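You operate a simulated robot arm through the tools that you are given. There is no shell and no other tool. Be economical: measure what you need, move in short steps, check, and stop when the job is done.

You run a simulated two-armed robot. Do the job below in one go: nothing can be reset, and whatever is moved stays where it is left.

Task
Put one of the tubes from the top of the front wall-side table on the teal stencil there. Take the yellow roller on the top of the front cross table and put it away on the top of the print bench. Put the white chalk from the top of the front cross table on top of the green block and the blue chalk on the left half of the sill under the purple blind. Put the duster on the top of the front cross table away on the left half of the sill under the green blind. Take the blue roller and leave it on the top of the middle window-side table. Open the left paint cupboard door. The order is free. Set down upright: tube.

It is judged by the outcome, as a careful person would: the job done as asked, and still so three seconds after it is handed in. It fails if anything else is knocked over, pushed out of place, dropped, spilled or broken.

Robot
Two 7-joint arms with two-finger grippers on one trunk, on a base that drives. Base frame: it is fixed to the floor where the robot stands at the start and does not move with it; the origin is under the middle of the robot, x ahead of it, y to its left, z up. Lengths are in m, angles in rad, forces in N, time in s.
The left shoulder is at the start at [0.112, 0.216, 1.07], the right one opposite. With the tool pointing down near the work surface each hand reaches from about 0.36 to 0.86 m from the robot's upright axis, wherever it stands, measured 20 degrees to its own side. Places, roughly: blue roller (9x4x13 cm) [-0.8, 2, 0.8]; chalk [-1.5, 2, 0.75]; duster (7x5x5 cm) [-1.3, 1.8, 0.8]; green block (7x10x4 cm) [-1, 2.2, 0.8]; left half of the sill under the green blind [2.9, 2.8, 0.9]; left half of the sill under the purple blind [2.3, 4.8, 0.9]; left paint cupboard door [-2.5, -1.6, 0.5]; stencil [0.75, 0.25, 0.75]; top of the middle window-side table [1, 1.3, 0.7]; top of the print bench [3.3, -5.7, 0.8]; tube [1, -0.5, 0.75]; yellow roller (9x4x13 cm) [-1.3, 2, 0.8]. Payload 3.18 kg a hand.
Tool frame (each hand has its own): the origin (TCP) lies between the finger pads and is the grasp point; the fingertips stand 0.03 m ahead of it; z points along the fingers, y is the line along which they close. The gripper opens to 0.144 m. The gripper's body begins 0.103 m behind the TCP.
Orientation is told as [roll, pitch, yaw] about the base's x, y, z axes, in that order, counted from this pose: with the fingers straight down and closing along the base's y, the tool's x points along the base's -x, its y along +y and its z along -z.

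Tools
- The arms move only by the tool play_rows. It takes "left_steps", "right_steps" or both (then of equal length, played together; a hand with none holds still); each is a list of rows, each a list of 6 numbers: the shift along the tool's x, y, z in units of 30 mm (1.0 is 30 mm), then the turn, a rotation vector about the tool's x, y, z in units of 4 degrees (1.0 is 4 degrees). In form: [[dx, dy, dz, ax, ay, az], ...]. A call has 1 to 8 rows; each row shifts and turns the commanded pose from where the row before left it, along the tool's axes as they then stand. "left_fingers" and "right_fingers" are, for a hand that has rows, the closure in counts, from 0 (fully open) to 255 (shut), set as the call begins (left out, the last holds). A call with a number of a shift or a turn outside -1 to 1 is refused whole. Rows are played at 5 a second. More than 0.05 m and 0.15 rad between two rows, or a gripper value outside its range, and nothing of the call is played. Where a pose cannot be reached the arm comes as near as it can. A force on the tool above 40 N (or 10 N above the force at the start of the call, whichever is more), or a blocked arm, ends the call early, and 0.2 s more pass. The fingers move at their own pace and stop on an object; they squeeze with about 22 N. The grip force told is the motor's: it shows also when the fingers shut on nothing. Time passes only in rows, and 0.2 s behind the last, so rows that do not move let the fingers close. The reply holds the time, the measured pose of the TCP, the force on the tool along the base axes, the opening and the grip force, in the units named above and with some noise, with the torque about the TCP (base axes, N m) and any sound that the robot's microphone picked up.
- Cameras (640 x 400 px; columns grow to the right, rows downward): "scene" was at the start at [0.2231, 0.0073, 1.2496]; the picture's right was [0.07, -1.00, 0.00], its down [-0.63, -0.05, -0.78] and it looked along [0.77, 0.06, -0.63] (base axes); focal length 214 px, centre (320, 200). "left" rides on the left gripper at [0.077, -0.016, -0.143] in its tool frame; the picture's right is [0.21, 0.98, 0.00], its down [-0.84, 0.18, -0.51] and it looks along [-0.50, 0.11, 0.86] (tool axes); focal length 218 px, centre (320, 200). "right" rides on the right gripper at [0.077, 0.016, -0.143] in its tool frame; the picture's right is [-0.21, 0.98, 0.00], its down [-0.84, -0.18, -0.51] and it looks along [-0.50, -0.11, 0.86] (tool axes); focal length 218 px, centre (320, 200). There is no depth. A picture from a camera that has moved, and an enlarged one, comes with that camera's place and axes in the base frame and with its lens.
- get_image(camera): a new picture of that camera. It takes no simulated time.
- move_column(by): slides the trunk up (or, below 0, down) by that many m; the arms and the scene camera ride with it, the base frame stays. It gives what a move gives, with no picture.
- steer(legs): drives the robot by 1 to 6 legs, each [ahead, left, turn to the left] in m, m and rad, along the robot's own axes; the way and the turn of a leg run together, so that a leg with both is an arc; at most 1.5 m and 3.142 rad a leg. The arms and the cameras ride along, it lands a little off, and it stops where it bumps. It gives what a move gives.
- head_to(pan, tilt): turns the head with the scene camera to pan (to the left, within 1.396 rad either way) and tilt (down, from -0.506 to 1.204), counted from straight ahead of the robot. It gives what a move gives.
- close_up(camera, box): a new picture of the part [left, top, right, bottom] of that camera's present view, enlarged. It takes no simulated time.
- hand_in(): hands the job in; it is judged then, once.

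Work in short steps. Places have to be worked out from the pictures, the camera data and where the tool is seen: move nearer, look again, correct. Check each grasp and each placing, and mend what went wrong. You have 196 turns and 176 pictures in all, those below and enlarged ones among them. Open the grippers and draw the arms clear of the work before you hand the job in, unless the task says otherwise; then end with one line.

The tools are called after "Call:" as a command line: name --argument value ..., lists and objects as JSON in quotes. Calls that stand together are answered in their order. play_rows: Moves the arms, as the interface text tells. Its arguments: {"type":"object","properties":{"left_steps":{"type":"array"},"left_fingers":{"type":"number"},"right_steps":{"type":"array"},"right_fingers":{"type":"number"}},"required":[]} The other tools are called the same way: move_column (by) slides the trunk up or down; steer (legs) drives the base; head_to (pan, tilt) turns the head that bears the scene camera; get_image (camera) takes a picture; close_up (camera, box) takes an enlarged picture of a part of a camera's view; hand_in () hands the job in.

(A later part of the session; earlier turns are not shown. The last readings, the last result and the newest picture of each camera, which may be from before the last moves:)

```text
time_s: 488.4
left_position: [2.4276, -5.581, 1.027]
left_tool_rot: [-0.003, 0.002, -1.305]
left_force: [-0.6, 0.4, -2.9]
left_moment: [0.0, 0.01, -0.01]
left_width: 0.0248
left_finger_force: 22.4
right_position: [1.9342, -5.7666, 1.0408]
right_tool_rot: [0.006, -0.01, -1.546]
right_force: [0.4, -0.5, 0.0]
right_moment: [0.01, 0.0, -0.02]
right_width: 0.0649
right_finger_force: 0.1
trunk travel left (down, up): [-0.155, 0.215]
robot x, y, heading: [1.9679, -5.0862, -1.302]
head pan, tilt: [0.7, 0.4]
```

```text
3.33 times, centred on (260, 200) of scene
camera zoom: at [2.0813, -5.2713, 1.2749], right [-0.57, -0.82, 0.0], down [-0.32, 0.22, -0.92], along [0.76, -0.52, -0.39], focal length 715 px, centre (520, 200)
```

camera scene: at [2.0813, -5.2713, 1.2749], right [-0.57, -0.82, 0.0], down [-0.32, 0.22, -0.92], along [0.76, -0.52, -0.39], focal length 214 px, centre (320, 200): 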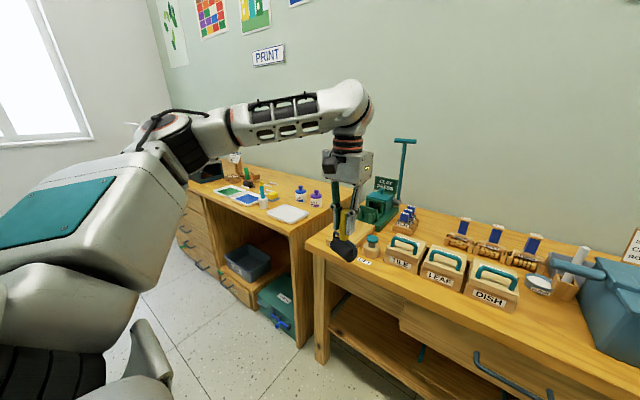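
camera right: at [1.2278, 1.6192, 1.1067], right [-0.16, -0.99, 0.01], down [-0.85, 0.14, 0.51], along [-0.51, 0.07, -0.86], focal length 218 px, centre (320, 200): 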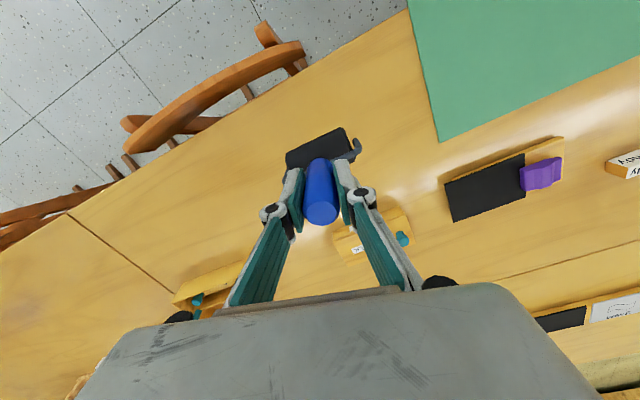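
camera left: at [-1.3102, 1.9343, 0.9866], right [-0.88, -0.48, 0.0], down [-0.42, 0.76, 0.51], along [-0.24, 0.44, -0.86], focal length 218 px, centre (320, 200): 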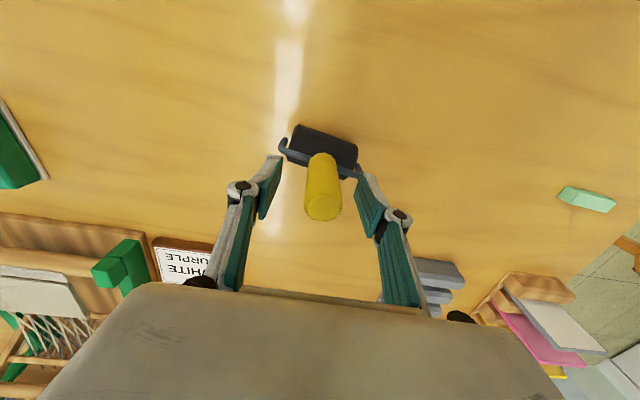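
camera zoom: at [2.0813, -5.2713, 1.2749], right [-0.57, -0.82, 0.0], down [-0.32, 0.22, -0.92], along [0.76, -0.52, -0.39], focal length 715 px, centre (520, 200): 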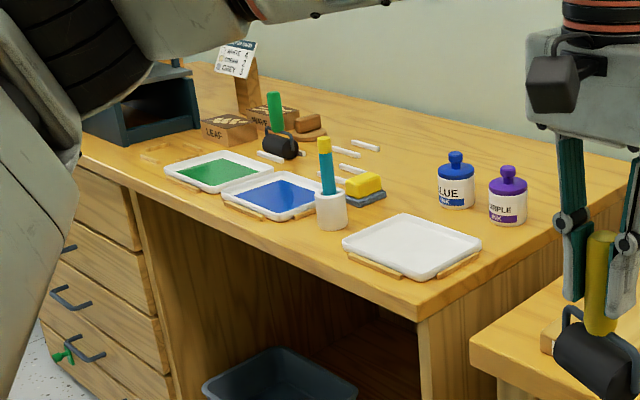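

I strafe to stand in front of the print bench and look down at it.

Call:
steer --legs '[[0, 0.72, 0.03]]'

Call:
head_to --pan 0.2 --tilt 0.6

Call:
get_image --camera "scene"

Call:
get_image --camera "left"

```text
time_s: 495.1
left_position: [3.1233, -5.3689, 1.0262]
left_tool_rot: [-0.002, 0.003, -1.275]
left_force: [-0.3, -0.5, -2.1]
left_moment: [-0.02, 0.0, -0.05]
left_width: 0.0249
left_finger_force: 22.0
right_position: [2.6366, -5.5692, 1.0417]
right_tool_rot: [0.005, -0.008, -1.519]
right_force: [0.4, 0.5, -1.1]
right_moment: [0.0, 0.06, 0.01]
right_width: 0.065
right_finger_force: 0.0
trunk travel left (down, up): [-0.155, 0.215]
robot x, y, heading: [2.6524, -4.89, -1.27]
head pan, tilt: [0.7, 0.4]
```

```text
time_s: 496.0
left_position: [3.1227, -5.3685, 1.027]
left_tool_rot: [-0.002, 0.001, -1.275]
left_force: [0.2, 0.2, -1.1]
left_moment: [0.0, 0.02, 0.01]
left_width: 0.0248
left_finger_force: 21.8
right_position: [2.6365, -5.5689, 1.0423]
right_tool_rot: [0.006, -0.008, -1.517]
right_force: [-1.1, -0.1, 0.0]
right_moment: [-0.01, 0.01, 0.01]
right_width: 0.0649
right_finger_force: 0.0
trunk travel left (down, up): [-0.155, 0.215]
robot x, y, heading: [2.6499, -4.8891, -1.276]
head pan, tilt: [0.201, 0.6]
```

```text
69 pictures are left
camera scene: at [2.7332, -5.0966, 1.2567], right [-0.88, -0.48, 0.0], down [-0.27, 0.5, -0.83], along [0.4, -0.72, -0.56], focal length 214 px, centre (320, 200)
```

scene: 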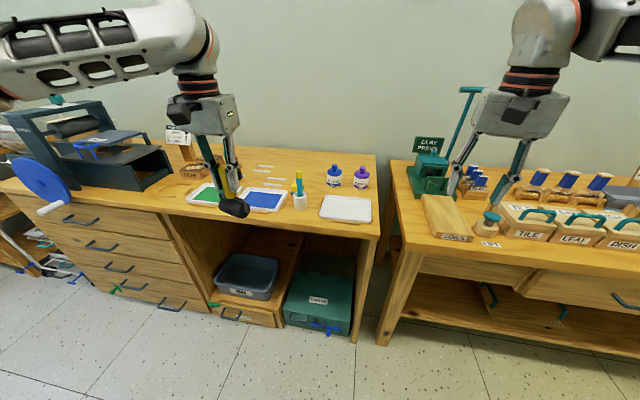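

```text
68 pictures are left
camera left: at [3.0862, -5.3001, 1.1697], right [0.87, 0.49, 0.0], down [0.42, -0.75, 0.51], along [0.25, -0.44, -0.86], focal length 218 px, centre (320, 200)
```

left: 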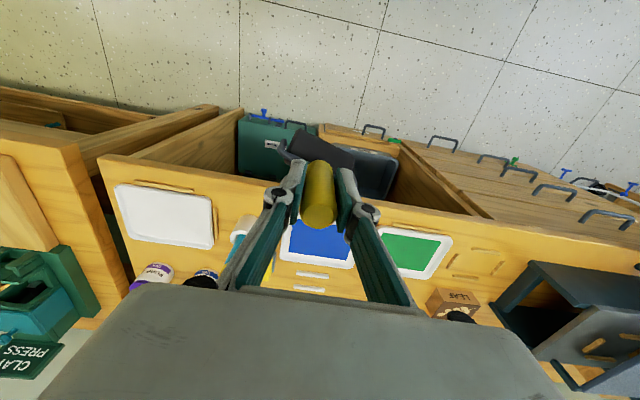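

Call:
close_up --camera "scene" --box '[160, 120, 390, 250]'

```text
2.78 times, centred on (275, 185) of scene
camera zoom: at [2.7332, -5.0966, 1.2567], right [-0.88, -0.48, 0.0], down [-0.27, 0.5, -0.83], along [0.4, -0.72, -0.56], focal length 597 px, centre (445, 242)
```

zoom: 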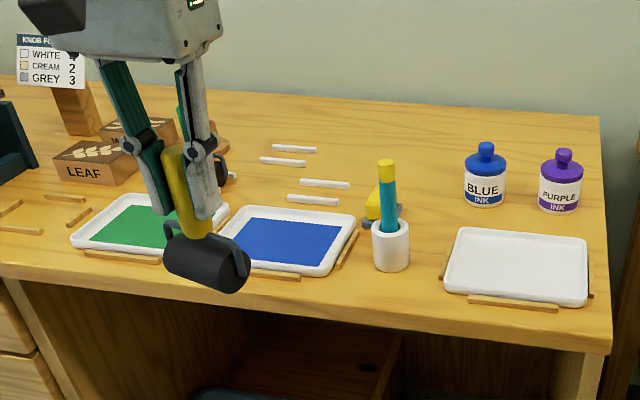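

Free spot behind the brush pot, between chalk sticks and ink (u≈1.35, v≈-6.57). I raise the left hand, retract the right, and drive in 0.33 m.

Call:
play_rows --left_steps '[[0, 0, -0.8, 0, 0, 0], [0, 0, -0.8, 0, 0, 0], [0, 0, -0.8, 0, 0, 0], [0, 0, 0, 0, 0, 0], [0, 0, 0, 0, 0, 0], [0, 0, 0, 0, 0, 0], [0, 0, 0, 0, 0, 0], [0, 0, 0, 0, 0, 0]]' --right_steps '[[1, 0, 0, 0, 0, 0], [1, 0, 0, 0, 0, 0], [1, 0, 0, 0, 0, 0], [1, 0, 0, 0, 0, 0], [1, 0, 0, 0, 0, 0], [1, 0, 0, 0, 0, 0], [1, 0, 0, 0, 0, 0], [1, 0, 0, 0, 0, 0]]'

Call:
steer --legs '[[0.33, 0.06, 0]]'

Call:
head_to --pan 0.2 --tilt 0.8

Call:
get_image --camera "scene"

Call:
get_image --camera "left"

```text
time_s: 497.8
left_position: [3.1241, -5.3674, 1.0761]
left_tool_rot: [-0.002, 0.002, -1.274]
left_force: [-0.4, -0.4, -3.4]
left_moment: [-0.01, 0.03, 0.0]
left_width: 0.0247
left_finger_force: 21.5
left hand out of reach, approached as far as the arm can: row 3
right_position: [2.6236, -5.3272, 1.0394]
right_tool_rot: [0.009, -0.008, -1.519]
right_force: [-0.3, 0.7, 0.6]
right_moment: [0.0, 0.0, -0.01]
right_width: 0.0652
right_finger_force: 0.1
trunk travel left (down, up): [-0.155, 0.215]
robot x, y, heading: [2.654, -4.8932, -1.275]
head pan, tilt: [0.201, 0.6]
```

```text
time_s: 500.0
left_position: [3.2805, -5.6616, 1.0758]
left_tool_rot: [-0.002, 0.0, -1.27]
left_force: [-0.4, -0.3, -2.4]
left_moment: [0.03, 0.04, -0.01]
left_width: 0.0246
left_finger_force: 21.8
right_position: [2.7795, -5.6228, 1.0386]
right_tool_rot: [0.006, -0.01, -1.514]
right_force: [0.7, 0.9, -0.2]
right_moment: [0.0, 0.02, 0.0]
right_width: 0.0649
right_finger_force: 0.2
trunk travel left (down, up): [-0.155, 0.215]
robot x, y, heading: [2.8003, -5.182, -1.27]
head pan, tilt: [0.201, 0.6]
```

```text
time_s: 500.7
left_position: [3.2808, -5.6609, 1.0753]
left_tool_rot: [-0.001, 0.002, -1.27]
left_force: [0.1, 0.3, -2.9]
left_moment: [0.04, -0.02, -0.01]
left_width: 0.0248
left_finger_force: 22.0
right_position: [2.7791, -5.623, 1.0385]
right_tool_rot: [0.007, -0.009, -1.515]
right_force: [0.6, -0.2, 1.0]
right_moment: [0.0, 0.01, -0.01]
right_width: 0.0651
right_finger_force: 0.1
trunk travel left (down, up): [-0.155, 0.215]
robot x, y, heading: [2.8042, -5.1825, -1.27]
head pan, tilt: [0.201, 0.799]
```

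```text
66 pictures are left
camera scene: at [2.8839, -5.3844, 1.2399], right [-0.88, -0.48, 0.0], down [-0.34, 0.63, -0.7], along [0.34, -0.61, -0.72], focal length 214 px, centre (320, 200)
```

scene: 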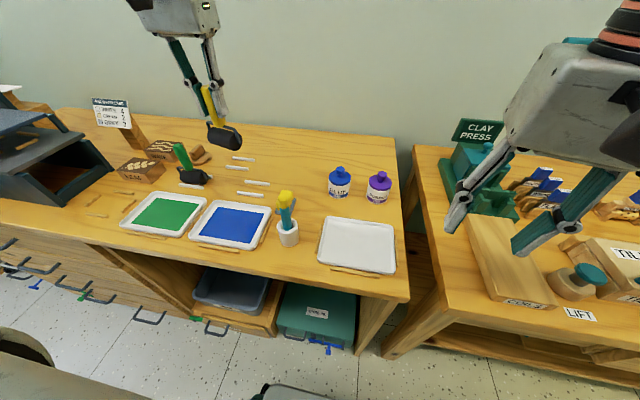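

```text
65 pictures are left
camera left: at [3.2428, -5.5927, 1.2182], right [0.87, 0.49, 0.0], down [0.42, -0.75, 0.51], along [0.25, -0.44, -0.86], focal length 218 px, centre (320, 200)
```

left: 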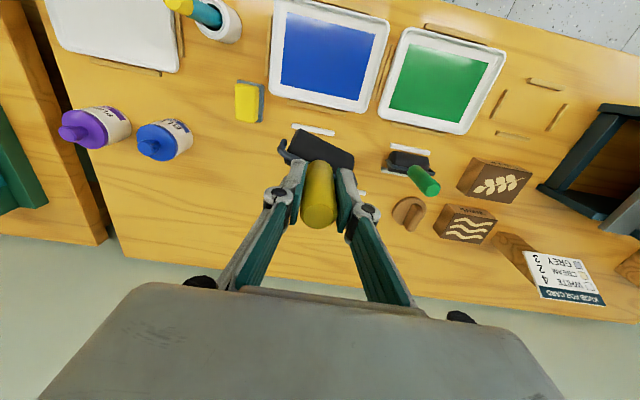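

Free area confirmed between ink bottles and chalk sticks; target (3.207, -5.873). I move the roller above it.

Call:
play_rows --left_steps '[[-0.753, -0.556, 0, 0, 0, 0], [-0.753, -0.556, 0, 0, 0, 0], [-0.753, -0.556, 0, 0, 0, 0], [-0.753, -0.556, 0, 0, 0, 0], [-0.753, -0.556, 0.2, 0, 0, 0], [-0.753, -0.556, 0.4, 0, 0, 0], [-0.753, -0.556, 0.5, 0, 0, 0], [-0.753, -0.556, 0.5, 0, 0, 0]]'

Call:
get_image --camera "left"

Call:
close_up --camera "scene" --box '[200, 90, 400, 230]'

```text
time_s: 502.5
left_position: [3.2056, -5.8695, 1.0244]
left_tool_rot: [0.0, 0.002, -1.271]
left_force: [0.0, -0.6, -3.2]
left_moment: [0.06, 0.01, 0.02]
left_width: 0.0249
left_finger_force: 22.0
left hand out of reach, approached as far as the arm can: row 8
right_position: [2.7803, -5.6236, 1.0381]
right_tool_rot: [0.006, -0.007, -1.515]
right_force: [-0.2, -0.3, -0.2]
right_moment: [0.01, -0.04, -0.01]
right_width: 0.065
right_finger_force: 0.1
trunk travel left (down, up): [-0.155, 0.215]
robot x, y, heading: [2.8041, -5.1826, -1.266]
head pan, tilt: [0.201, 0.799]
```

```text
64 pictures are left
camera left: at [3.1673, -5.8008, 1.1667], right [0.87, 0.49, 0.0], down [0.42, -0.75, 0.51], along [0.25, -0.44, -0.86], focal length 218 px, centre (320, 200)
```

left: 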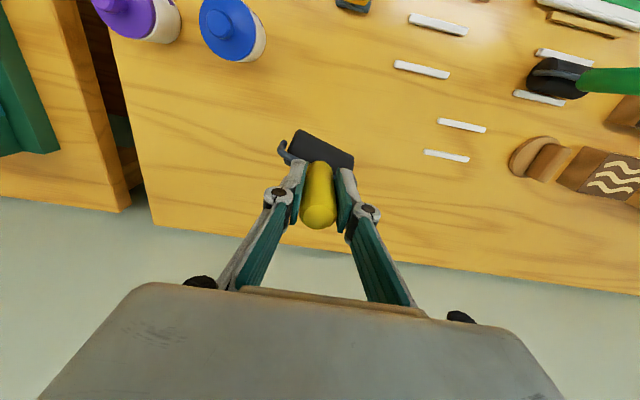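

```text
2.86 times, centred on (300, 160) of scene
camera zoom: at [2.8832, -5.3854, 1.2395], right [-0.88, -0.48, 0.0], down [-0.34, 0.63, -0.7], along [0.34, -0.61, -0.72], focal length 613 px, centre (377, 314)
```

zoom: 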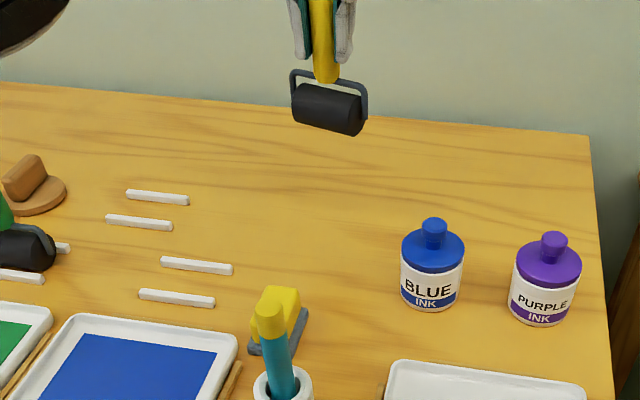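

The spot directly below is clear. I lower toward the bench.

Call:
play_rows --left_steps '[[0, 0, 0.8, 0, 0, 0], [0, 0, 0.8, 0, 0, 0], [0, 0, 0.8, 0, 0, 0], [0, 0, 0.6, 0, 0, 0], [0, 0, 0.4, 0, 0, 0]]'

Call:
close_up --camera "scene" --box '[200, 90, 400, 230]'

```text
time_s: 503.7
left_position: [3.2061, -5.8688, 0.9238]
left_tool_rot: [0.0, 0.0, -1.27]
left_force: [0.2, 0.7, -3.3]
left_moment: [0.0, 0.02, 0.0]
left_width: 0.0249
left_finger_force: 21.9
right_position: [2.7796, -5.6228, 1.0392]
right_tool_rot: [0.006, -0.01, -1.514]
right_force: [0.5, -0.4, -1.0]
right_moment: [0.0, 0.01, -0.04]
right_width: 0.0648
right_finger_force: 0.0
trunk travel left (down, up): [-0.155, 0.215]
robot x, y, heading: [2.8089, -5.181, -1.261]
head pan, tilt: [0.201, 0.799]
```

```text
2.86 times, centred on (300, 160) of scene
camera zoom: at [2.8841, -5.3848, 1.2397], right [-0.88, -0.48, 0.0], down [-0.35, 0.63, -0.7], along [0.34, -0.61, -0.72], focal length 613 px, centre (377, 314)
```

zoom: 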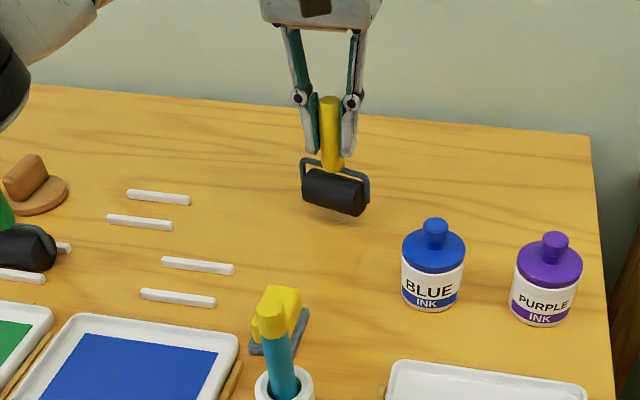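

Call:
play_rows --left_steps '[[0, 0, 0.3, 0, 0, 0], [0, 0, 0.25, 0, 0, 0], [0, 0, 0.2, 0, 0, 0], [0, 0, 0.15, 0, 0, 0]]'

Call:
close_up --camera "scene" --box '[200, 90, 400, 230]'

```text
time_s: 504.7
left_position: [3.2063, -5.8671, 0.9057]
left_tool_rot: [-0.001, -0.012, -1.269]
left_force: [6.8, -3.5, 26.1]
left_moment: [-0.2, -0.15, -0.04]
left_width: 0.0247
left_finger_force: 22.1
right_position: [2.7782, -5.6208, 1.0411]
right_tool_rot: [0.005, -0.014, -1.516]
right_force: [0.2, 0.7, -1.0]
right_moment: [0.02, 0.06, 0.03]
right_width: 0.0651
right_finger_force: 0.0
trunk travel left (down, up): [-0.155, 0.215]
robot x, y, heading: [2.8025, -5.1814, -1.271]
head pan, tilt: [0.201, 0.799]
```

```text
2.86 times, centred on (300, 160) of scene
camera zoom: at [2.883, -5.3816, 1.2414], right [-0.88, -0.48, 0.0], down [-0.34, 0.63, -0.7], along [0.34, -0.61, -0.72], focal length 613 px, centre (377, 314)
```

zoom: 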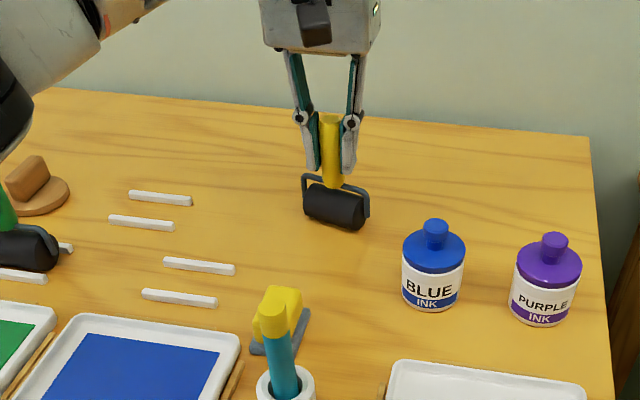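

Contact (26 N). I ease up until the force is small.

Call:
play_rows --left_steps '[[0, 0, -0.15, 0, 0, 0], [0, 0, 0, 0, 0, 0]]'

```text
time_s: 505.3
left_position: [3.2057, -5.8666, 0.9045]
left_tool_rot: [0.0, -0.004, -1.268]
left_force: [8.5, -5.9, 26.1]
left_moment: [-0.57, -0.37, 0.04]
left_width: 0.0247
left_finger_force: 22.1
right_position: [2.7792, -5.6213, 1.0402]
right_tool_rot: [0.008, -0.01, -1.514]
right_force: [-0.6, 0.9, 0.4]
right_moment: [0.01, 0.01, 0.02]
right_width: 0.0651
right_finger_force: 0.0
trunk travel left (down, up): [-0.155, 0.215]
robot x, y, heading: [2.8083, -5.1832, -1.266]
head pan, tilt: [0.201, 0.799]
```

Call:
play_rows --left_steps '[[0, 0, -0.12, 0, 0, 0], [0, 0, 0, 0, 0, 0]]'

```text
time_s: 505.9
left_position: [3.2051, -5.8667, 0.9058]
left_tool_rot: [-0.001, 0.001, -1.271]
left_force: [7.4, -5.1, 13.1]
left_moment: [-0.47, -0.37, 0.04]
left_width: 0.0247
left_finger_force: 22.8
right_position: [2.7794, -5.6228, 1.0384]
right_tool_rot: [0.007, -0.008, -1.515]
right_force: [0.2, -0.5, 0.2]
right_moment: [0.02, -0.02, -0.02]
right_width: 0.0647
right_finger_force: 0.0
trunk travel left (down, up): [-0.155, 0.215]
robot x, y, heading: [2.8061, -5.185, -1.268]
head pan, tilt: [0.201, 0.799]
```

Force down to 13 N with a slight lateral strain; I ease a last bit and release.

Call:
play_rows --left_steps '[[0, 0, -0.08, 0, 0, 0], [0, 0, 0, 0, 0, 0]]'

Call:
play_rows --left_steps '[[0, 0, 0, 0, 0, 0], [0, 0, 0, 0, 0, 0], [0, 0, 0, 0, 0, 0]]' --left_fingers 150

Call:
get_image --camera "left"

```text
time_s: 506.5
left_position: [3.2038, -5.8684, 0.9038]
left_tool_rot: [-0.003, 0.007, -1.271]
left_force: [0.1, 1.3, -0.4]
left_moment: [0.24, -0.21, 0.04]
left_width: 0.025
left_finger_force: 22.1
right_position: [2.7795, -5.6227, 1.0378]
right_tool_rot: [0.006, -0.008, -1.516]
right_force: [0.0, 0.0, 0.6]
right_moment: [0.0, 0.0, -0.01]
right_width: 0.0649
right_finger_force: 0.1
trunk travel left (down, up): [-0.155, 0.215]
robot x, y, heading: [2.8078, -5.1825, -1.275]
head pan, tilt: [0.201, 0.799]
```

```text
time_s: 507.3
left_position: [3.2063, -5.8684, 0.9076]
left_tool_rot: [-0.002, 0.001, -1.269]
left_force: [-0.5, -1.1, 0.3]
left_moment: [0.03, 0.01, -0.04]
left_width: 0.0594
left_finger_force: 0.1
right_position: [2.7793, -5.6233, 1.0398]
right_tool_rot: [0.006, -0.009, -1.516]
right_force: [0.4, -0.7, -0.4]
right_moment: [0.0, 0.0, 0.01]
right_width: 0.0652
right_finger_force: 0.0
trunk travel left (down, up): [-0.155, 0.215]
robot x, y, heading: [2.8068, -5.1799, -1.27]
head pan, tilt: [0.201, 0.799]
```

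```text
60 pictures are left
camera left: at [3.1673, -5.8002, 1.0507], right [0.87, 0.49, 0.0], down [0.42, -0.75, 0.51], along [0.25, -0.44, -0.86], focal length 218 px, centre (320, 200)
```

left: 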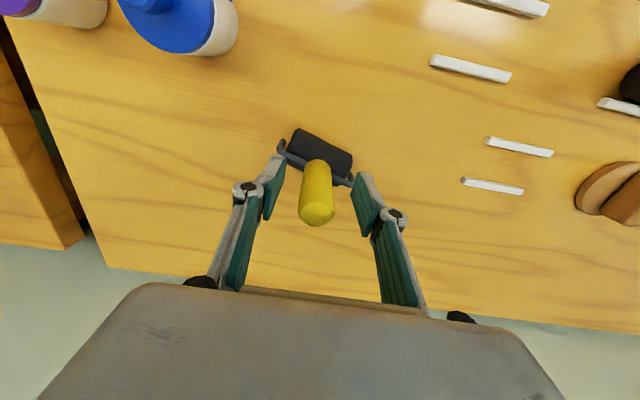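

The roller stands. I rise straight up and draw back.

Call:
play_rows --left_steps '[[0, 0, -0.6, 0, 0, 0], [0, 0, -1, 0, 0, 0], [0, 0, -1, 0, 0, 0], [0, 0, -1, 0, 0, 0], [0.6, 0.3, -1, 0, 0, 0], [1, 0.5, -0.5, 0, 0, 0], [1, 0.5, 0, 0, 0, 0], [1, 0.3, 0, 0, 0, 0]]'

Call:
close_up --camera "scene" --box '[200, 90, 400, 230]'

```text
time_s: 509.1
left_position: [3.2207, -5.7487, 1.0627]
left_tool_rot: [0.0, 0.0, -1.271]
left_force: [-0.3, -0.4, -0.5]
left_moment: [-0.01, -0.04, 0.0]
left_width: 0.0596
left_finger_force: 0.1
right_position: [2.7798, -5.6209, 1.0395]
right_tool_rot: [0.008, -0.01, -1.515]
right_force: [0.5, 0.5, 0.3]
right_moment: [-0.05, 0.02, 0.01]
right_width: 0.0649
right_finger_force: 0.0
trunk travel left (down, up): [-0.155, 0.215]
robot x, y, heading: [2.8068, -5.1823, -1.27]
head pan, tilt: [0.201, 0.799]
```

```text
2.86 times, centred on (300, 160) of scene
camera zoom: at [2.8837, -5.3831, 1.2402], right [-0.88, -0.48, 0.0], down [-0.34, 0.63, -0.7], along [0.34, -0.61, -0.72], focal length 613 px, centre (377, 314)
```

zoom: 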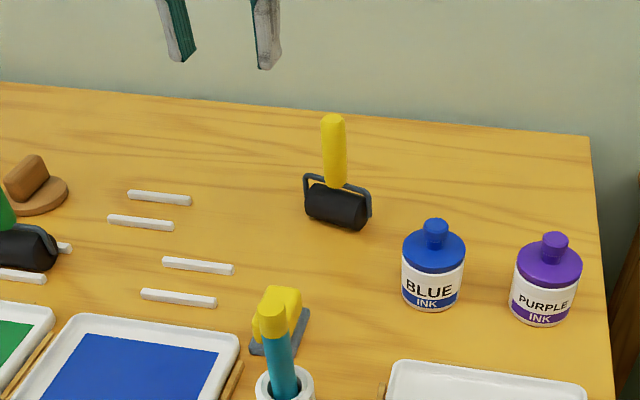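

Yellow roller is on the print bench. Now I retrace the corridor for the cupboard.

Call:
steer --legs '[[-0.38, 0, 0], [0, -1.2, 0], [0, -1.2, 0]]'

```text
time_s: 532.4
left_position: [0.8415, -6.152, 1.0622]
left_tool_rot: [-0.001, 0.0, -1.232]
left_force: [0.2, -0.1, 0.7]
left_moment: [0.0, -0.04, 0.01]
left_width: 0.0592
left_finger_force: 0.1
right_position: [0.395, -6.0406, 1.0396]
right_tool_rot: [0.007, -0.007, -1.474]
right_force: [-0.5, -0.5, -0.5]
right_moment: [-0.03, 0.0, -0.01]
right_width: 0.0648
right_finger_force: 0.1
trunk travel left (down, up): [-0.155, 0.215]
robot x, y, heading: [0.4064, -5.603, -1.225]
head pan, tilt: [0.201, 0.799]
```

I straighten, re-extend the right hand as on the way in, and strafe to the passage line.

Call:
play_rows --right_steps '[[-1, 0, 0, 0, 0, 0], [-1, 0, 0, 0, 0, 0], [-1, 0, 0, 0, 0, 0], [-1, 0, 0, 0, 0, 0], [-1, 0, 0, 0, 0, 0], [-1, 0, 0, 0, 0, 0], [-1, 0, 0, 0, 0, 0], [-1, 0, 0, 0, 0, 0]]'

Call:
steer --legs '[[0.05, -0.93, -0.045]]'

Call:
head_to --pan -1.2 --tilt 0.3

Call:
get_image --camera "scene"

```text
time_s: 534.2
left_position: [0.8411, -6.1517, 1.0613]
left_tool_rot: [-0.003, 0.002, -1.232]
left_force: [0.8, 0.5, -0.4]
left_moment: [0.02, 0.02, 0.02]
left_width: 0.0594
left_finger_force: 0.0
right_position: [0.4187, -6.2828, 1.0394]
right_tool_rot: [0.005, -0.01, -1.472]
right_force: [-0.6, -0.7, -0.6]
right_moment: [0.01, 0.0, 0.01]
right_width: 0.0648
right_finger_force: 0.0
trunk travel left (down, up): [-0.155, 0.215]
robot x, y, heading: [0.403, -5.5987, -1.229]
head pan, tilt: [0.201, 0.799]
```

```text
time_s: 542.9
left_position: [-0.0675, -6.5164, 1.0636]
left_tool_rot: [-0.002, 0.002, -1.274]
left_force: [0.3, -0.5, 0.7]
left_moment: [-0.02, 0.01, -0.03]
left_width: 0.0596
left_finger_force: 0.0
right_position: [-0.4948, -6.6273, 1.0416]
right_tool_rot: [0.007, -0.009, -1.515]
right_force: [-0.5, -0.7, -0.3]
right_moment: [0.02, 0.03, 0.0]
right_width: 0.0651
right_finger_force: 0.0
trunk travel left (down, up): [-0.155, 0.215]
robot x, y, heading: [-0.4796, -5.9461, -1.272]
head pan, tilt: [0.201, 0.799]
```

```text
time_s: 544.4
left_position: [-0.0677, -6.5164, 1.0625]
left_tool_rot: [-0.002, 0.0, -1.273]
left_force: [0.1, 0.5, -0.2]
left_moment: [0.0, 0.06, 0.0]
left_width: 0.0592
left_finger_force: 0.0
right_position: [-0.4962, -6.6267, 1.0411]
right_tool_rot: [0.007, -0.008, -1.515]
right_force: [-0.9, 0.0, 0.6]
right_moment: [0.0, -0.01, 0.02]
right_width: 0.0648
right_finger_force: 0.1
trunk travel left (down, up): [-0.155, 0.215]
robot x, y, heading: [-0.4793, -5.9484, -1.275]
head pan, tilt: [-1.201, 0.3]
```

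```text
58 pictures are left
camera scene: at [-0.5154, -6.1359, 1.2842], right [-0.62, 0.78, 0.0], down [0.23, 0.18, -0.96], along [-0.75, -0.59, -0.3], focal length 214 px, centre (320, 200)
```

scene: 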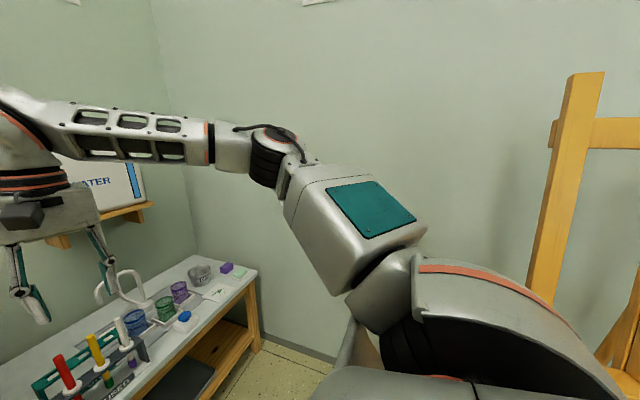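

I back out through the passage, shifting slightly left as on the way in, then check the surroundings behind.

Call:
steer --legs '[[-1.0, 0.07, 0], [-1.2, 0, 0]]'

Call:
steer --legs '[[0, 0, -1.57]]'

Call:
head_to --pan -1.2 --tilt 0.4

Call:
get_image --camera "scene"

```text
time_s: 555.4
left_position: [-0.6567, -4.3645, 1.0618]
left_tool_rot: [-0.002, 0.002, -1.259]
left_force: [0.0, -0.7, 0.0]
left_moment: [0.0, 0.05, 0.01]
left_width: 0.0594
left_finger_force: 0.0
right_position: [-1.0849, -4.4804, 1.0424]
right_tool_rot: [0.006, -0.008, -1.502]
right_force: [0.3, -0.7, -0.4]
right_moment: [-0.01, -0.01, 0.0]
right_width: 0.0649
right_finger_force: 0.1
trunk travel left (down, up): [-0.155, 0.215]
robot x, y, heading: [-1.0841, -3.803, -1.257]
head pan, tilt: [-1.201, 0.3]
```

```text
time_s: 559.6
left_position: [-1.6424, -4.2237, 1.0634]
left_tool_rot: [0.0, 0.002, -2.829]
left_force: [0.6, 0.2, -0.5]
left_moment: [0.02, 0.02, -0.02]
left_width: 0.0591
left_finger_force: 0.1
right_position: [-1.7611, -3.7977, 1.0409]
right_tool_rot: [0.007, -0.007, -3.073]
right_force: [-0.2, 0.0, -0.7]
right_moment: [0.0, 0.0, -0.03]
right_width: 0.0649
right_finger_force: 0.1
trunk travel left (down, up): [-0.155, 0.215]
robot x, y, heading: [-1.0783, -3.8024, -2.832]
head pan, tilt: [-1.201, 0.3]
```

```text
time_s: 560.3
left_position: [-1.6446, -4.2252, 1.0634]
left_tool_rot: [-0.002, 0.003, -2.829]
left_force: [-0.6, 0.0, -0.2]
left_moment: [0.0, 0.02, -0.02]
left_width: 0.0594
left_finger_force: 0.1
right_position: [-1.7615, -3.796, 1.0422]
right_tool_rot: [0.006, -0.01, -3.073]
right_force: [-1.4, -0.2, -0.6]
right_moment: [0.03, 0.0, 0.01]
right_width: 0.0647
right_finger_force: 0.1
trunk travel left (down, up): [-0.155, 0.215]
robot x, y, heading: [-1.0786, -3.8021, -2.829]
head pan, tilt: [-1.201, 0.4]
```

```text
57 pictures are left
camera scene: at [-1.2709, -3.771, 1.275], right [0.78, 0.63, 0.0], down [0.25, -0.3, -0.92], along [-0.58, 0.71, -0.39], focal length 214 px, centre (320, 200)
```

scene: 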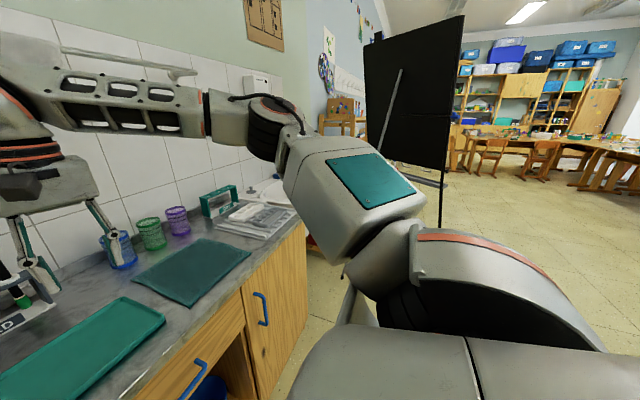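

Flipchart and plinth leave too tight a gap, so I retrace the known route: reverse along the paint bench and go between plinth and desk.

Call:
steer --legs '[[-1.2, 0, 0], [-0.65, 0, 0], [0, 0, -2.14], [0.9, 0, 0], [0.8, 0, 0]]'

Call:
steer --legs '[[0, 0, 1.47], [1.2, 0, 0]]'

Call:
head_to --pan 0.3 --tilt 0.4

Call:
get_image --camera "scene"

```text
time_s: 583.1
left_position: [1.1745, -0.8755, 1.0622]
left_tool_rot: [-0.001, 0.001, 1.259]
left_force: [-0.1, 0.0, -0.4]
left_moment: [-0.01, -0.01, 0.0]
left_width: 0.0592
left_finger_force: 0.1
right_position: [1.5901, -1.0295, 1.0418]
right_tool_rot: [0.006, -0.01, 1.016]
right_force: [-0.4, 0.8, 0.2]
right_moment: [-0.01, -0.01, -0.02]
right_width: 0.0648
right_finger_force: 0.0
trunk travel left (down, up): [-0.155, 0.215]
robot x, y, heading: [1.1897, -1.5805, 1.261]
head pan, tilt: [-1.201, 0.4]
```

```text
time_s: 592.8
left_position: [-0.5998, -0.9982, 1.0615]
left_tool_rot: [-0.001, 0.0, 2.7]
left_force: [0.6, 0.0, 0.2]
left_moment: [0.01, 0.0, 0.01]
left_width: 0.0592
left_finger_force: 0.0
right_position: [-0.3933, -0.6084, 1.0419]
right_tool_rot: [0.005, -0.008, 2.457]
right_force: [-0.2, -0.8, -0.8]
right_moment: [-0.01, 0.02, -0.01]
right_width: 0.065
right_finger_force: 0.1
trunk travel left (down, up): [-0.155, 0.215]
robot x, y, heading: [0.1034, -1.074, 2.703]
head pan, tilt: [-1.201, 0.4]
```

```text
time_s: 594.4
left_position: [-0.5993, -0.9985, 1.0621]
left_tool_rot: [-0.004, 0.0, 2.699]
left_force: [-0.1, -0.1, 0.8]
left_moment: [-0.02, 0.03, 0.03]
left_width: 0.0593
left_finger_force: 0.1
right_position: [-0.3938, -0.6083, 1.0428]
right_tool_rot: [0.006, -0.009, 2.455]
right_force: [0.0, 0.3, -0.2]
right_moment: [0.0, 0.01, 0.01]
right_width: 0.065
right_finger_force: 0.0
trunk travel left (down, up): [-0.155, 0.215]
robot x, y, heading: [0.1001, -1.0753, 2.704]
head pan, tilt: [0.3, 0.4]
```

```text
56 pictures are left
camera scene: at [-0.1168, -1.0034, 1.2749], right [0.14, 0.99, 0.0], down [0.39, -0.05, -0.92], along [-0.91, 0.13, -0.39], focal length 214 px, centre (320, 200)
```

scene: 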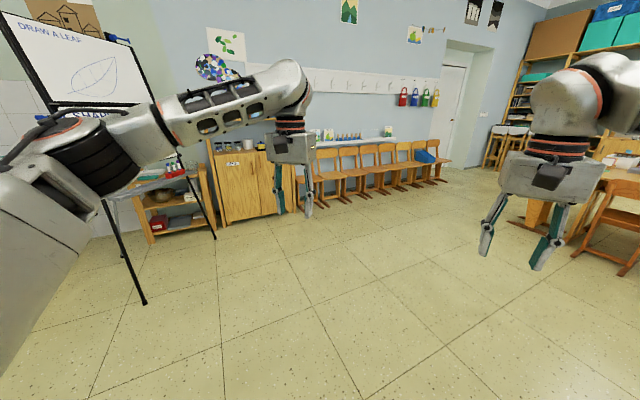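

The paint cupboard is ahead-left. I zoom in on it.

Call:
close_up --camera "scene" --box '[170, 110, 330, 240]'

```text
3.08 times, centred on (250, 175) of scene
camera zoom: at [-0.1168, -1.0034, 1.2749], right [0.14, 0.99, 0.0], down [0.39, -0.05, -0.92], along [-0.91, 0.13, -0.39], focal length 660 px, centre (535, 277)
```

zoom: 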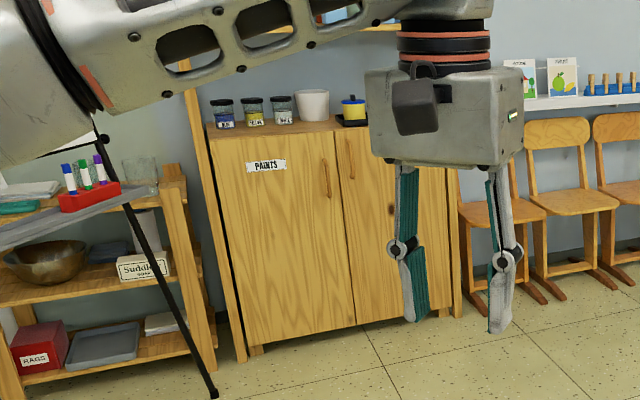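

Left door: hinge at its left, vertical bar handle near its right edge (≈u -2.85, v -0.6, z 0.66). I retract the left hand and drive up in front of it.

Call:
play_rows --left_steps '[[1, 0, 0, 0, 0, 0], [1, 0, 0, 0, 0, 0], [1, 0, 0, 0, 0, 0], [1, 0, 0, 0, 0, 0], [1, 0, 0, 0, 0, 0], [1, 0, 0, 0, 0, 0], [1, 0, 0, 0, 0, 0], [1, 0, 0, 0, 0, 0]]' --right_steps '[[1, 0, 0, 0, -1, 0], [1, 0, 0, 0, -1, 0], [1, 0, 0, 0, -1, 0], [0.5, 0, 0, 0, -1, 0], [0.5, 0, 0, 0, -1, 0], [0.5, 0, 0, 0, -1, 0], [0.5, 0, 0, 0, -1, 0], [0.5, 0, 0, 0, -1, 0]]'

Call:
steer --legs '[[0, 0, 0.545], [1.4, 0, 0], [0, 0, 0.19]]'

Call:
head_to --pan 0.0 --tilt 0.5

Call:
get_image --camera "scene"

```text
time_s: 596.2
left_position: [-0.4133, -1.1031, 1.0429]
left_tool_rot: [0.0, -0.002, 2.699]
left_force: [0.7, 0.2, 0.4]
left_moment: [0.01, 0.07, 0.02]
left_width: 0.0592
left_finger_force: 0.1
left hand out of reach, approached as far as the arm can: row 6, 7
right_position: [-0.269, -0.707, 1.0097]
right_tool_rot: [0.009, -0.57, 2.451]
right_force: [-0.4, 0.7, 0.6]
right_moment: [-0.01, 0.0, 0.03]
right_width: 0.065
right_finger_force: 0.0
trunk travel left (down, up): [-0.155, 0.215]
robot x, y, heading: [0.0993, -1.0739, 2.7]
head pan, tilt: [0.3, 0.4]
```

```text
time_s: 605.4
left_position: [-1.6487, -1.5794, 1.0421]
left_tool_rot: [-0.002, 0.0, -2.85]
left_force: [0.1, 0.0, 0.1]
left_moment: [0.03, 0.02, 0.0]
left_width: 0.0593
left_finger_force: 0.0
right_position: [-1.8065, -1.1895, 1.0076]
right_tool_rot: [0.007, -0.568, -3.097]
right_force: [-0.4, 0.5, -0.4]
right_moment: [0.03, 0.04, 0.02]
right_width: 0.0649
right_finger_force: 0.0
trunk travel left (down, up): [-0.155, 0.215]
robot x, y, heading: [-1.2797, -1.2173, -2.848]
head pan, tilt: [0.3, 0.4]
```

```text
time_s: 606.2
left_position: [-1.6491, -1.5793, 1.0421]
left_tool_rot: [-0.002, 0.0, -2.851]
left_force: [0.0, -0.3, -0.8]
left_moment: [-0.04, -0.01, 0.0]
left_width: 0.0592
left_finger_force: 0.0
right_position: [-1.8059, -1.1897, 1.0084]
right_tool_rot: [0.005, -0.566, -3.1]
right_force: [-0.6, 0.2, 0.3]
right_moment: [-0.02, 0.0, 0.01]
right_width: 0.0648
right_finger_force: 0.1
trunk travel left (down, up): [-0.155, 0.215]
robot x, y, heading: [-1.2867, -1.2139, -2.851]
head pan, tilt: [0.0, 0.499]
```

```text
54 pictures are left
camera scene: at [-1.5042, -1.2796, 1.2658], right [-0.29, 0.96, 0.0], down [0.46, 0.14, -0.88], along [-0.84, -0.25, -0.48], focal length 214 px, centre (320, 200)
```

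scene: 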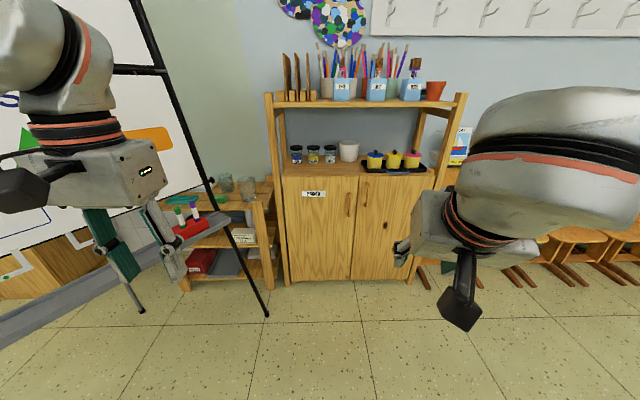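

The handle is near (-2.50, -1.41, 0.69). I finish pitching the right hand toward horizontal and bring the left hand inward away from the flipchart.

Call:
play_rows --left_steps '[[0, -0.8, 0, 0, 0, 0], [0, -0.8, 0, 0, 0, 0], [0, -0.8, 0, 0, 0, 0], [0, -0.8, 0, 0, 0, 0], [0, -0.5, 0, 0, 0, 0], [0, 0, 0, 0, 0, 0], [0, 0, 0, 0, 0, 0], [0, 0, 0, 0, 0, 0]]' --right_steps '[[0, 0, 0.5, 0, -1, 0], [0, 0, 0.5, 0, -1, 0], [0, 0, 0.5, 0, -1, 0], [0, 0, 0.5, 0, -1, 0], [0.3, 0, 0.3, 0, -1, 0], [0.5, 0, 0, 0, -1, 0], [0.5, 0, 0, 0, -1, 0], [0.5, 0, 0, 0, -1, 0]]'

Call:
get_image --camera "right"

Call:
get_image --camera "scene"

```text
time_s: 608.0
left_position: [-1.6811, -1.472, 1.0414]
left_tool_rot: [-0.002, -0.001, -2.852]
left_force: [-1.3, -0.3, -0.4]
left_moment: [0.06, 0.02, 0.04]
left_width: 0.0594
left_finger_force: 0.0
right_position: [-1.836, -1.2187, 0.9101]
right_tool_rot: [0.015, -1.128, -3.109]
right_force: [1.3, 0.0, 0.1]
right_moment: [0.0, 0.0, -0.04]
right_width: 0.0648
right_finger_force: 0.1
right hand out of reach, approached as far as the arm can: row 5, 6, 7, 8
trunk travel left (down, up): [-0.155, 0.215]
robot x, y, heading: [-1.2847, -1.2146, -2.842]
head pan, tilt: [0.0, 0.499]
```

```text
53 pictures are left
camera right: at [-1.6745, -1.2272, 0.902], right [-0.05, -0.98, 0.19], down [0.09, 0.19, 0.98], along [-0.99, 0.06, 0.08], focal length 218 px, centre (320, 200)
```

right: 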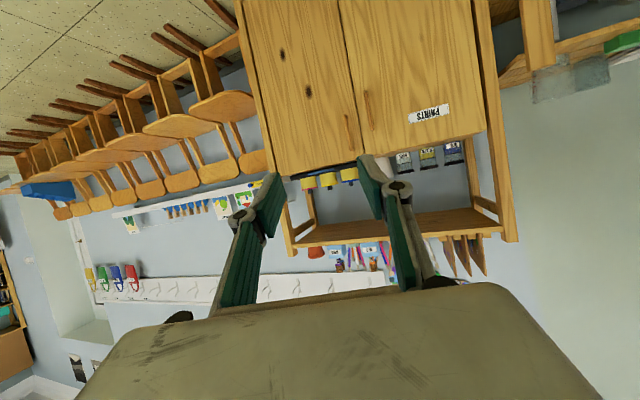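

```text
52 pictures are left
camera scene: at [-1.5035, -1.2806, 1.2659], right [-0.29, 0.96, 0.0], down [0.46, 0.14, -0.88], along [-0.84, -0.25, -0.48], focal length 214 px, centre (320, 200)
```

scene: 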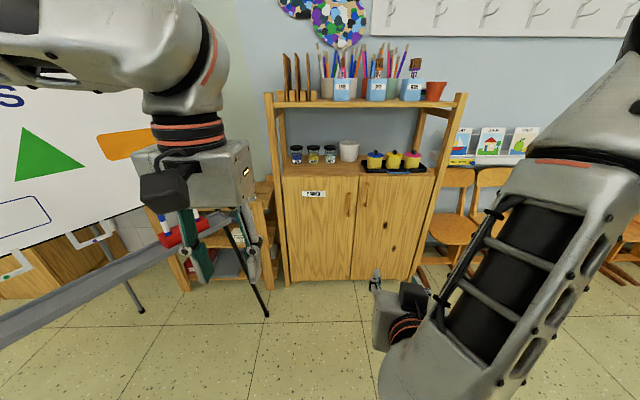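

Right hand is pitched 65° and laterally lined up with the handle. I reach it forward and down.

Call:
play_rows --right_steps '[[0.49, 0, 0.92, 0, 0, 0], [0.49, 0, 0.92, 0, 0, 0], [0.49, 0, 0.92, 0, 0, 0], [0.49, 0, 0.92, 0, 0, 0], [0.49, 0, 0.92, 0, 0, 0], [0.49, 0, 0.92, 0, 0, 0], [0.49, 0, 0.92, 0, 0, 0], [0.49, 0, 0.92, 0, 0, 0]]' --right_fingers 100

Call:
steer --legs '[[0.25, 0, 0]]'

Call:
get_image --camera "right"

Call:
get_image --camera "scene"

```text
time_s: 609.8
left_position: [-1.682, -1.4704, 1.0395]
left_tool_rot: [-0.001, 0.0, -2.852]
left_force: [-0.2, -0.6, -1.1]
left_moment: [0.02, 0.0, -0.04]
left_width: 0.0592
left_finger_force: 0.0
right_position: [-1.9527, -1.3094, 0.7765]
right_tool_rot: [0.005, -1.118, -3.104]
right_force: [-0.6, 0.2, -0.6]
right_moment: [0.03, 0.06, 0.01]
right_width: 0.0876
right_finger_force: 0.0
right hand out of reach, approached as far as the arm can: row 3, 4, 5, 6, 7, 8
trunk travel left (down, up): [-0.155, 0.215]
robot x, y, heading: [-1.2827, -1.2171, -2.853]
head pan, tilt: [0.0, 0.499]
```

```text
time_s: 611.6
left_position: [-1.9227, -1.5426, 1.0416]
left_tool_rot: [-0.001, 0.001, -2.854]
left_force: [-1.2, 0.8, 0.1]
left_moment: [0.0, -0.03, -0.01]
left_width: 0.0591
left_finger_force: 0.0
right_position: [-2.193, -1.3797, 0.7768]
right_tool_rot: [0.007, -1.118, -3.108]
right_force: [0.6, 0.4, -0.4]
right_moment: [0.02, 0.04, -0.02]
right_width: 0.0879
right_finger_force: 0.0
trunk travel left (down, up): [-0.155, 0.215]
robot x, y, heading: [-1.5285, -1.2857, -2.851]
head pan, tilt: [0.0, 0.499]
```

```text
51 pictures are left
camera right: at [-2.0312, -1.3891, 0.7696], right [-0.05, -0.98, 0.19], down [0.08, 0.19, 0.98], along [-1.0, 0.07, 0.07], focal length 218 px, centre (320, 200)
```

right: 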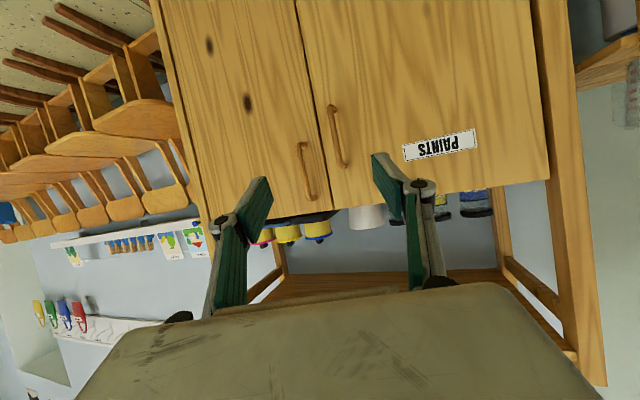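

```text
50 pictures are left
camera scene: at [-1.7448, -1.3513, 1.2657], right [-0.29, 0.96, 0.0], down [0.46, 0.14, -0.88], along [-0.84, -0.25, -0.48], focal length 214 px, centre (320, 200)
```

scene: 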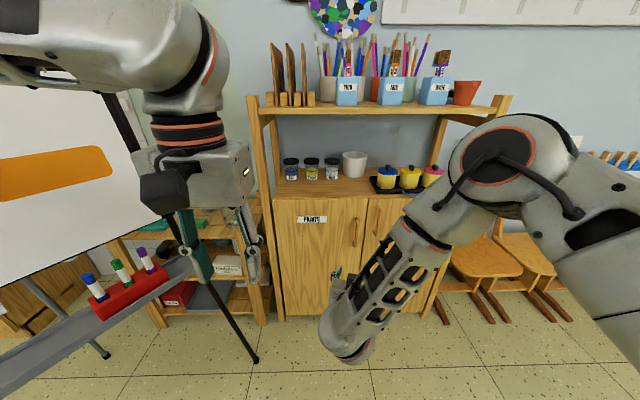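

Handle located at ≈(-2.50, -1.42, 0.675). I move the left hand up and away from the flipchart tray, then lower the trunk 0.1 m.

Call:
play_rows --left_steps '[[0, 0, -1, 0, 0, 0], [0, 0, -1, 0, 0, 0], [0, -0.7, -1, 0, 0, 0], [0, -0.7, -1, 0, 0, 0], [0, -0.7, -0.5, 0, 0, 0], [0, -0.7, 0, 0, 0, 0]]'

Call:
get_image --camera "scene"

```text
time_s: 613.0
left_position: [-1.9315, -1.5145, 1.0595]
left_tool_rot: [0.0, 0.002, -2.854]
left_force: [0.0, 0.3, -0.4]
left_moment: [-0.04, 0.0, 0.02]
left_width: 0.0593
left_finger_force: 0.0
left hand out of reach, approached as far as the arm can: row 1, 2, 3, 4, 5
right_position: [-2.1924, -1.3793, 0.7753]
right_tool_rot: [0.007, -1.118, -3.109]
right_force: [0.2, 0.5, 0.3]
right_moment: [-0.01, 0.01, 0.06]
right_width: 0.0875
right_finger_force: 0.1
trunk travel left (down, up): [-0.155, 0.215]
robot x, y, heading: [-1.5226, -1.2867, -2.853]
head pan, tilt: [0.0, 0.499]
```

```text
49 pictures are left
camera scene: at [-1.7448, -1.3503, 1.2657], right [-0.29, 0.96, 0.0], down [0.46, 0.14, -0.88], along [-0.84, -0.25, -0.48], focal length 214 px, centre (320, 200)
```

scene: 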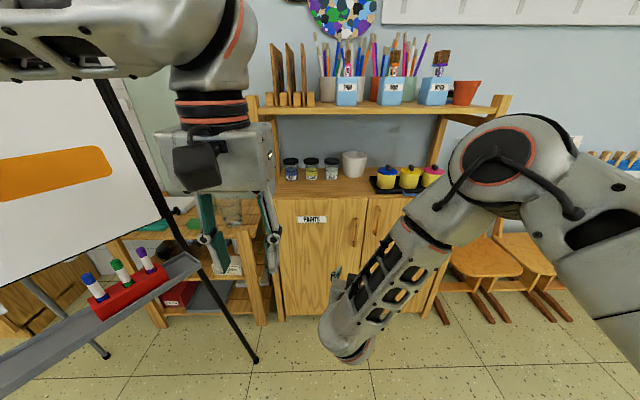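

Left hand is clear. Lower the trunk and edge forward.

Call:
move_column --by -0.1

Call:
steer --legs '[[0.13, 0, 0]]'

Call:
get_image --camera "right"

```text
time_s: 614.0
left_position: [-1.9658, -1.526, 0.8645]
left_tool_rot: [-0.002, 0.297, -2.851]
left_force: [-0.2, 0.3, 0.7]
left_moment: [0.0, 0.01, 0.0]
left_width: 0.0594
left_finger_force: 0.1
right_position: [-2.1464, -1.3151, 0.5709]
right_tool_rot: [-0.126, -0.888, -3.091]
right_force: [-0.6, 0.3, 0.2]
right_moment: [-0.04, -0.01, 0.03]
right_width: 0.0874
right_finger_force: 0.0
trunk travel left (down, up): [-0.068, 0.301]
robot x, y, heading: [-1.5208, -1.286, -2.849]
head pan, tilt: [0.0, 0.499]
stopped: the arm was blocked; the commanded pose is now the measured one
```

```text
time_s: 615.3
left_position: [-2.088, -1.5633, 0.8664]
left_tool_rot: [-0.003, 0.293, -2.851]
left_force: [-0.3, 0.1, -0.3]
left_moment: [-0.02, -0.03, -0.01]
left_width: 0.0593
left_finger_force: 0.0
right_position: [-2.273, -1.3533, 0.577]
right_tool_rot: [-0.123, -0.894, -3.093]
right_force: [-0.3, 0.1, -0.6]
right_moment: [0.01, -0.01, 0.01]
right_width: 0.0876
right_finger_force: 0.0
trunk travel left (down, up): [-0.068, 0.301]
robot x, y, heading: [-1.6507, -1.3247, -2.853]
head pan, tilt: [0.0, 0.499]
```

```text
48 pictures are left
camera right: at [-2.115, -1.3783, 0.6043], right [-0.18, -0.98, 0.09], down [-0.12, 0.11, 0.99], along [-0.98, 0.16, -0.14], focal length 218 px, centre (320, 200)
```

right: 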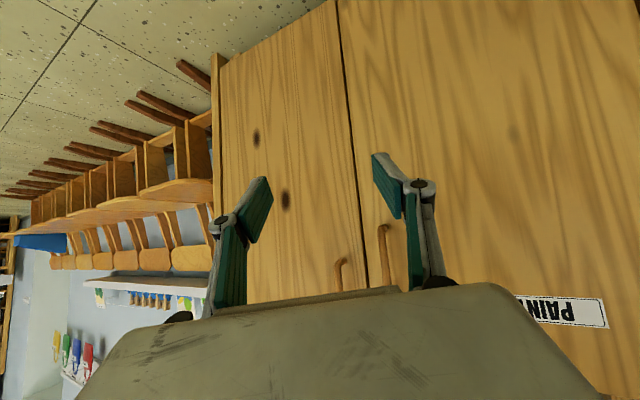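

The trunk move shifted the arms a bit; right TCP is at (-2.273,-1.353,0.577). I bring it up and forward to just short of the handle and correct its tilt.

Call:
play_rows --right_steps '[[-0.87, 0.266, 0.34, -0.25, -0.43, 0], [-0.87, 0.266, 0.34, -0.25, -0.43, 0], [-0.87, 0.266, 0.34, -0.25, -0.43, 0], [-0.87, 0.266, 0.34, -0.25, -0.43, 0], [-0.87, 0.266, 0.34, -0.25, -0.43, 0], [-0.87, 0.266, 0.34, -0.25, -0.43, 0], [-0.87, 0.266, 0.34, -0.25, -0.43, 0]]'

Call:
get_image --camera "right"

Call:
get_image --camera "scene"

```text
time_s: 616.9
left_position: [-2.0884, -1.563, 0.8684]
left_tool_rot: [-0.002, 0.292, -2.851]
left_force: [0.1, 0.1, 0.9]
left_moment: [-0.02, 0.01, 0.03]
left_width: 0.0593
left_finger_force: 0.0
right_position: [-2.4319, -1.4236, 0.6974]
right_tool_rot: [-0.027, -1.101, -3.063]
right_force: [-0.1, 0.6, -0.2]
right_moment: [-0.01, -0.03, -0.03]
right_width: 0.0874
right_finger_force: 0.1
right hand out of reach, approached as far as the arm can: row 1, 2, 4
trunk travel left (down, up): [-0.068, 0.301]
robot x, y, heading: [-1.6502, -1.3266, -2.848]
head pan, tilt: [0.0, 0.499]
```

```text
47 pictures are left
camera right: at [-2.2695, -1.4311, 0.6926], right [-0.04, -0.98, 0.17], down [0.06, 0.17, 0.98], along [-1.0, 0.05, 0.05], focal length 218 px, centre (320, 200)
```

right: 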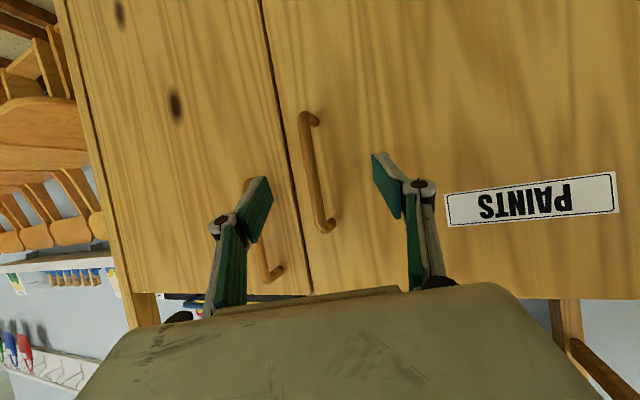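

```text
46 pictures are left
camera scene: at [-1.9584, -1.4152, 1.1571], right [-0.29, 0.96, 0.0], down [0.46, 0.14, -0.88], along [-0.84, -0.25, -0.48], focal length 214 px, centre (320, 200)
```

scene: 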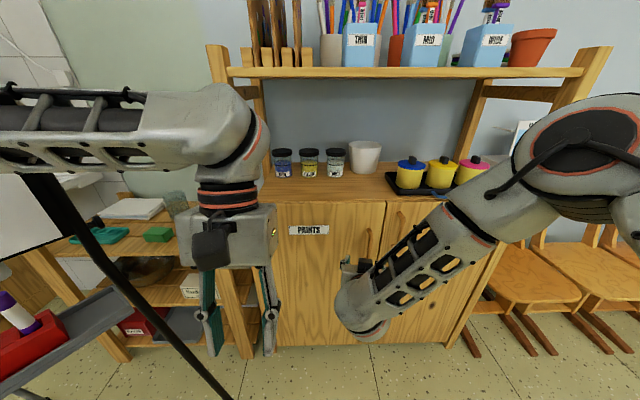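

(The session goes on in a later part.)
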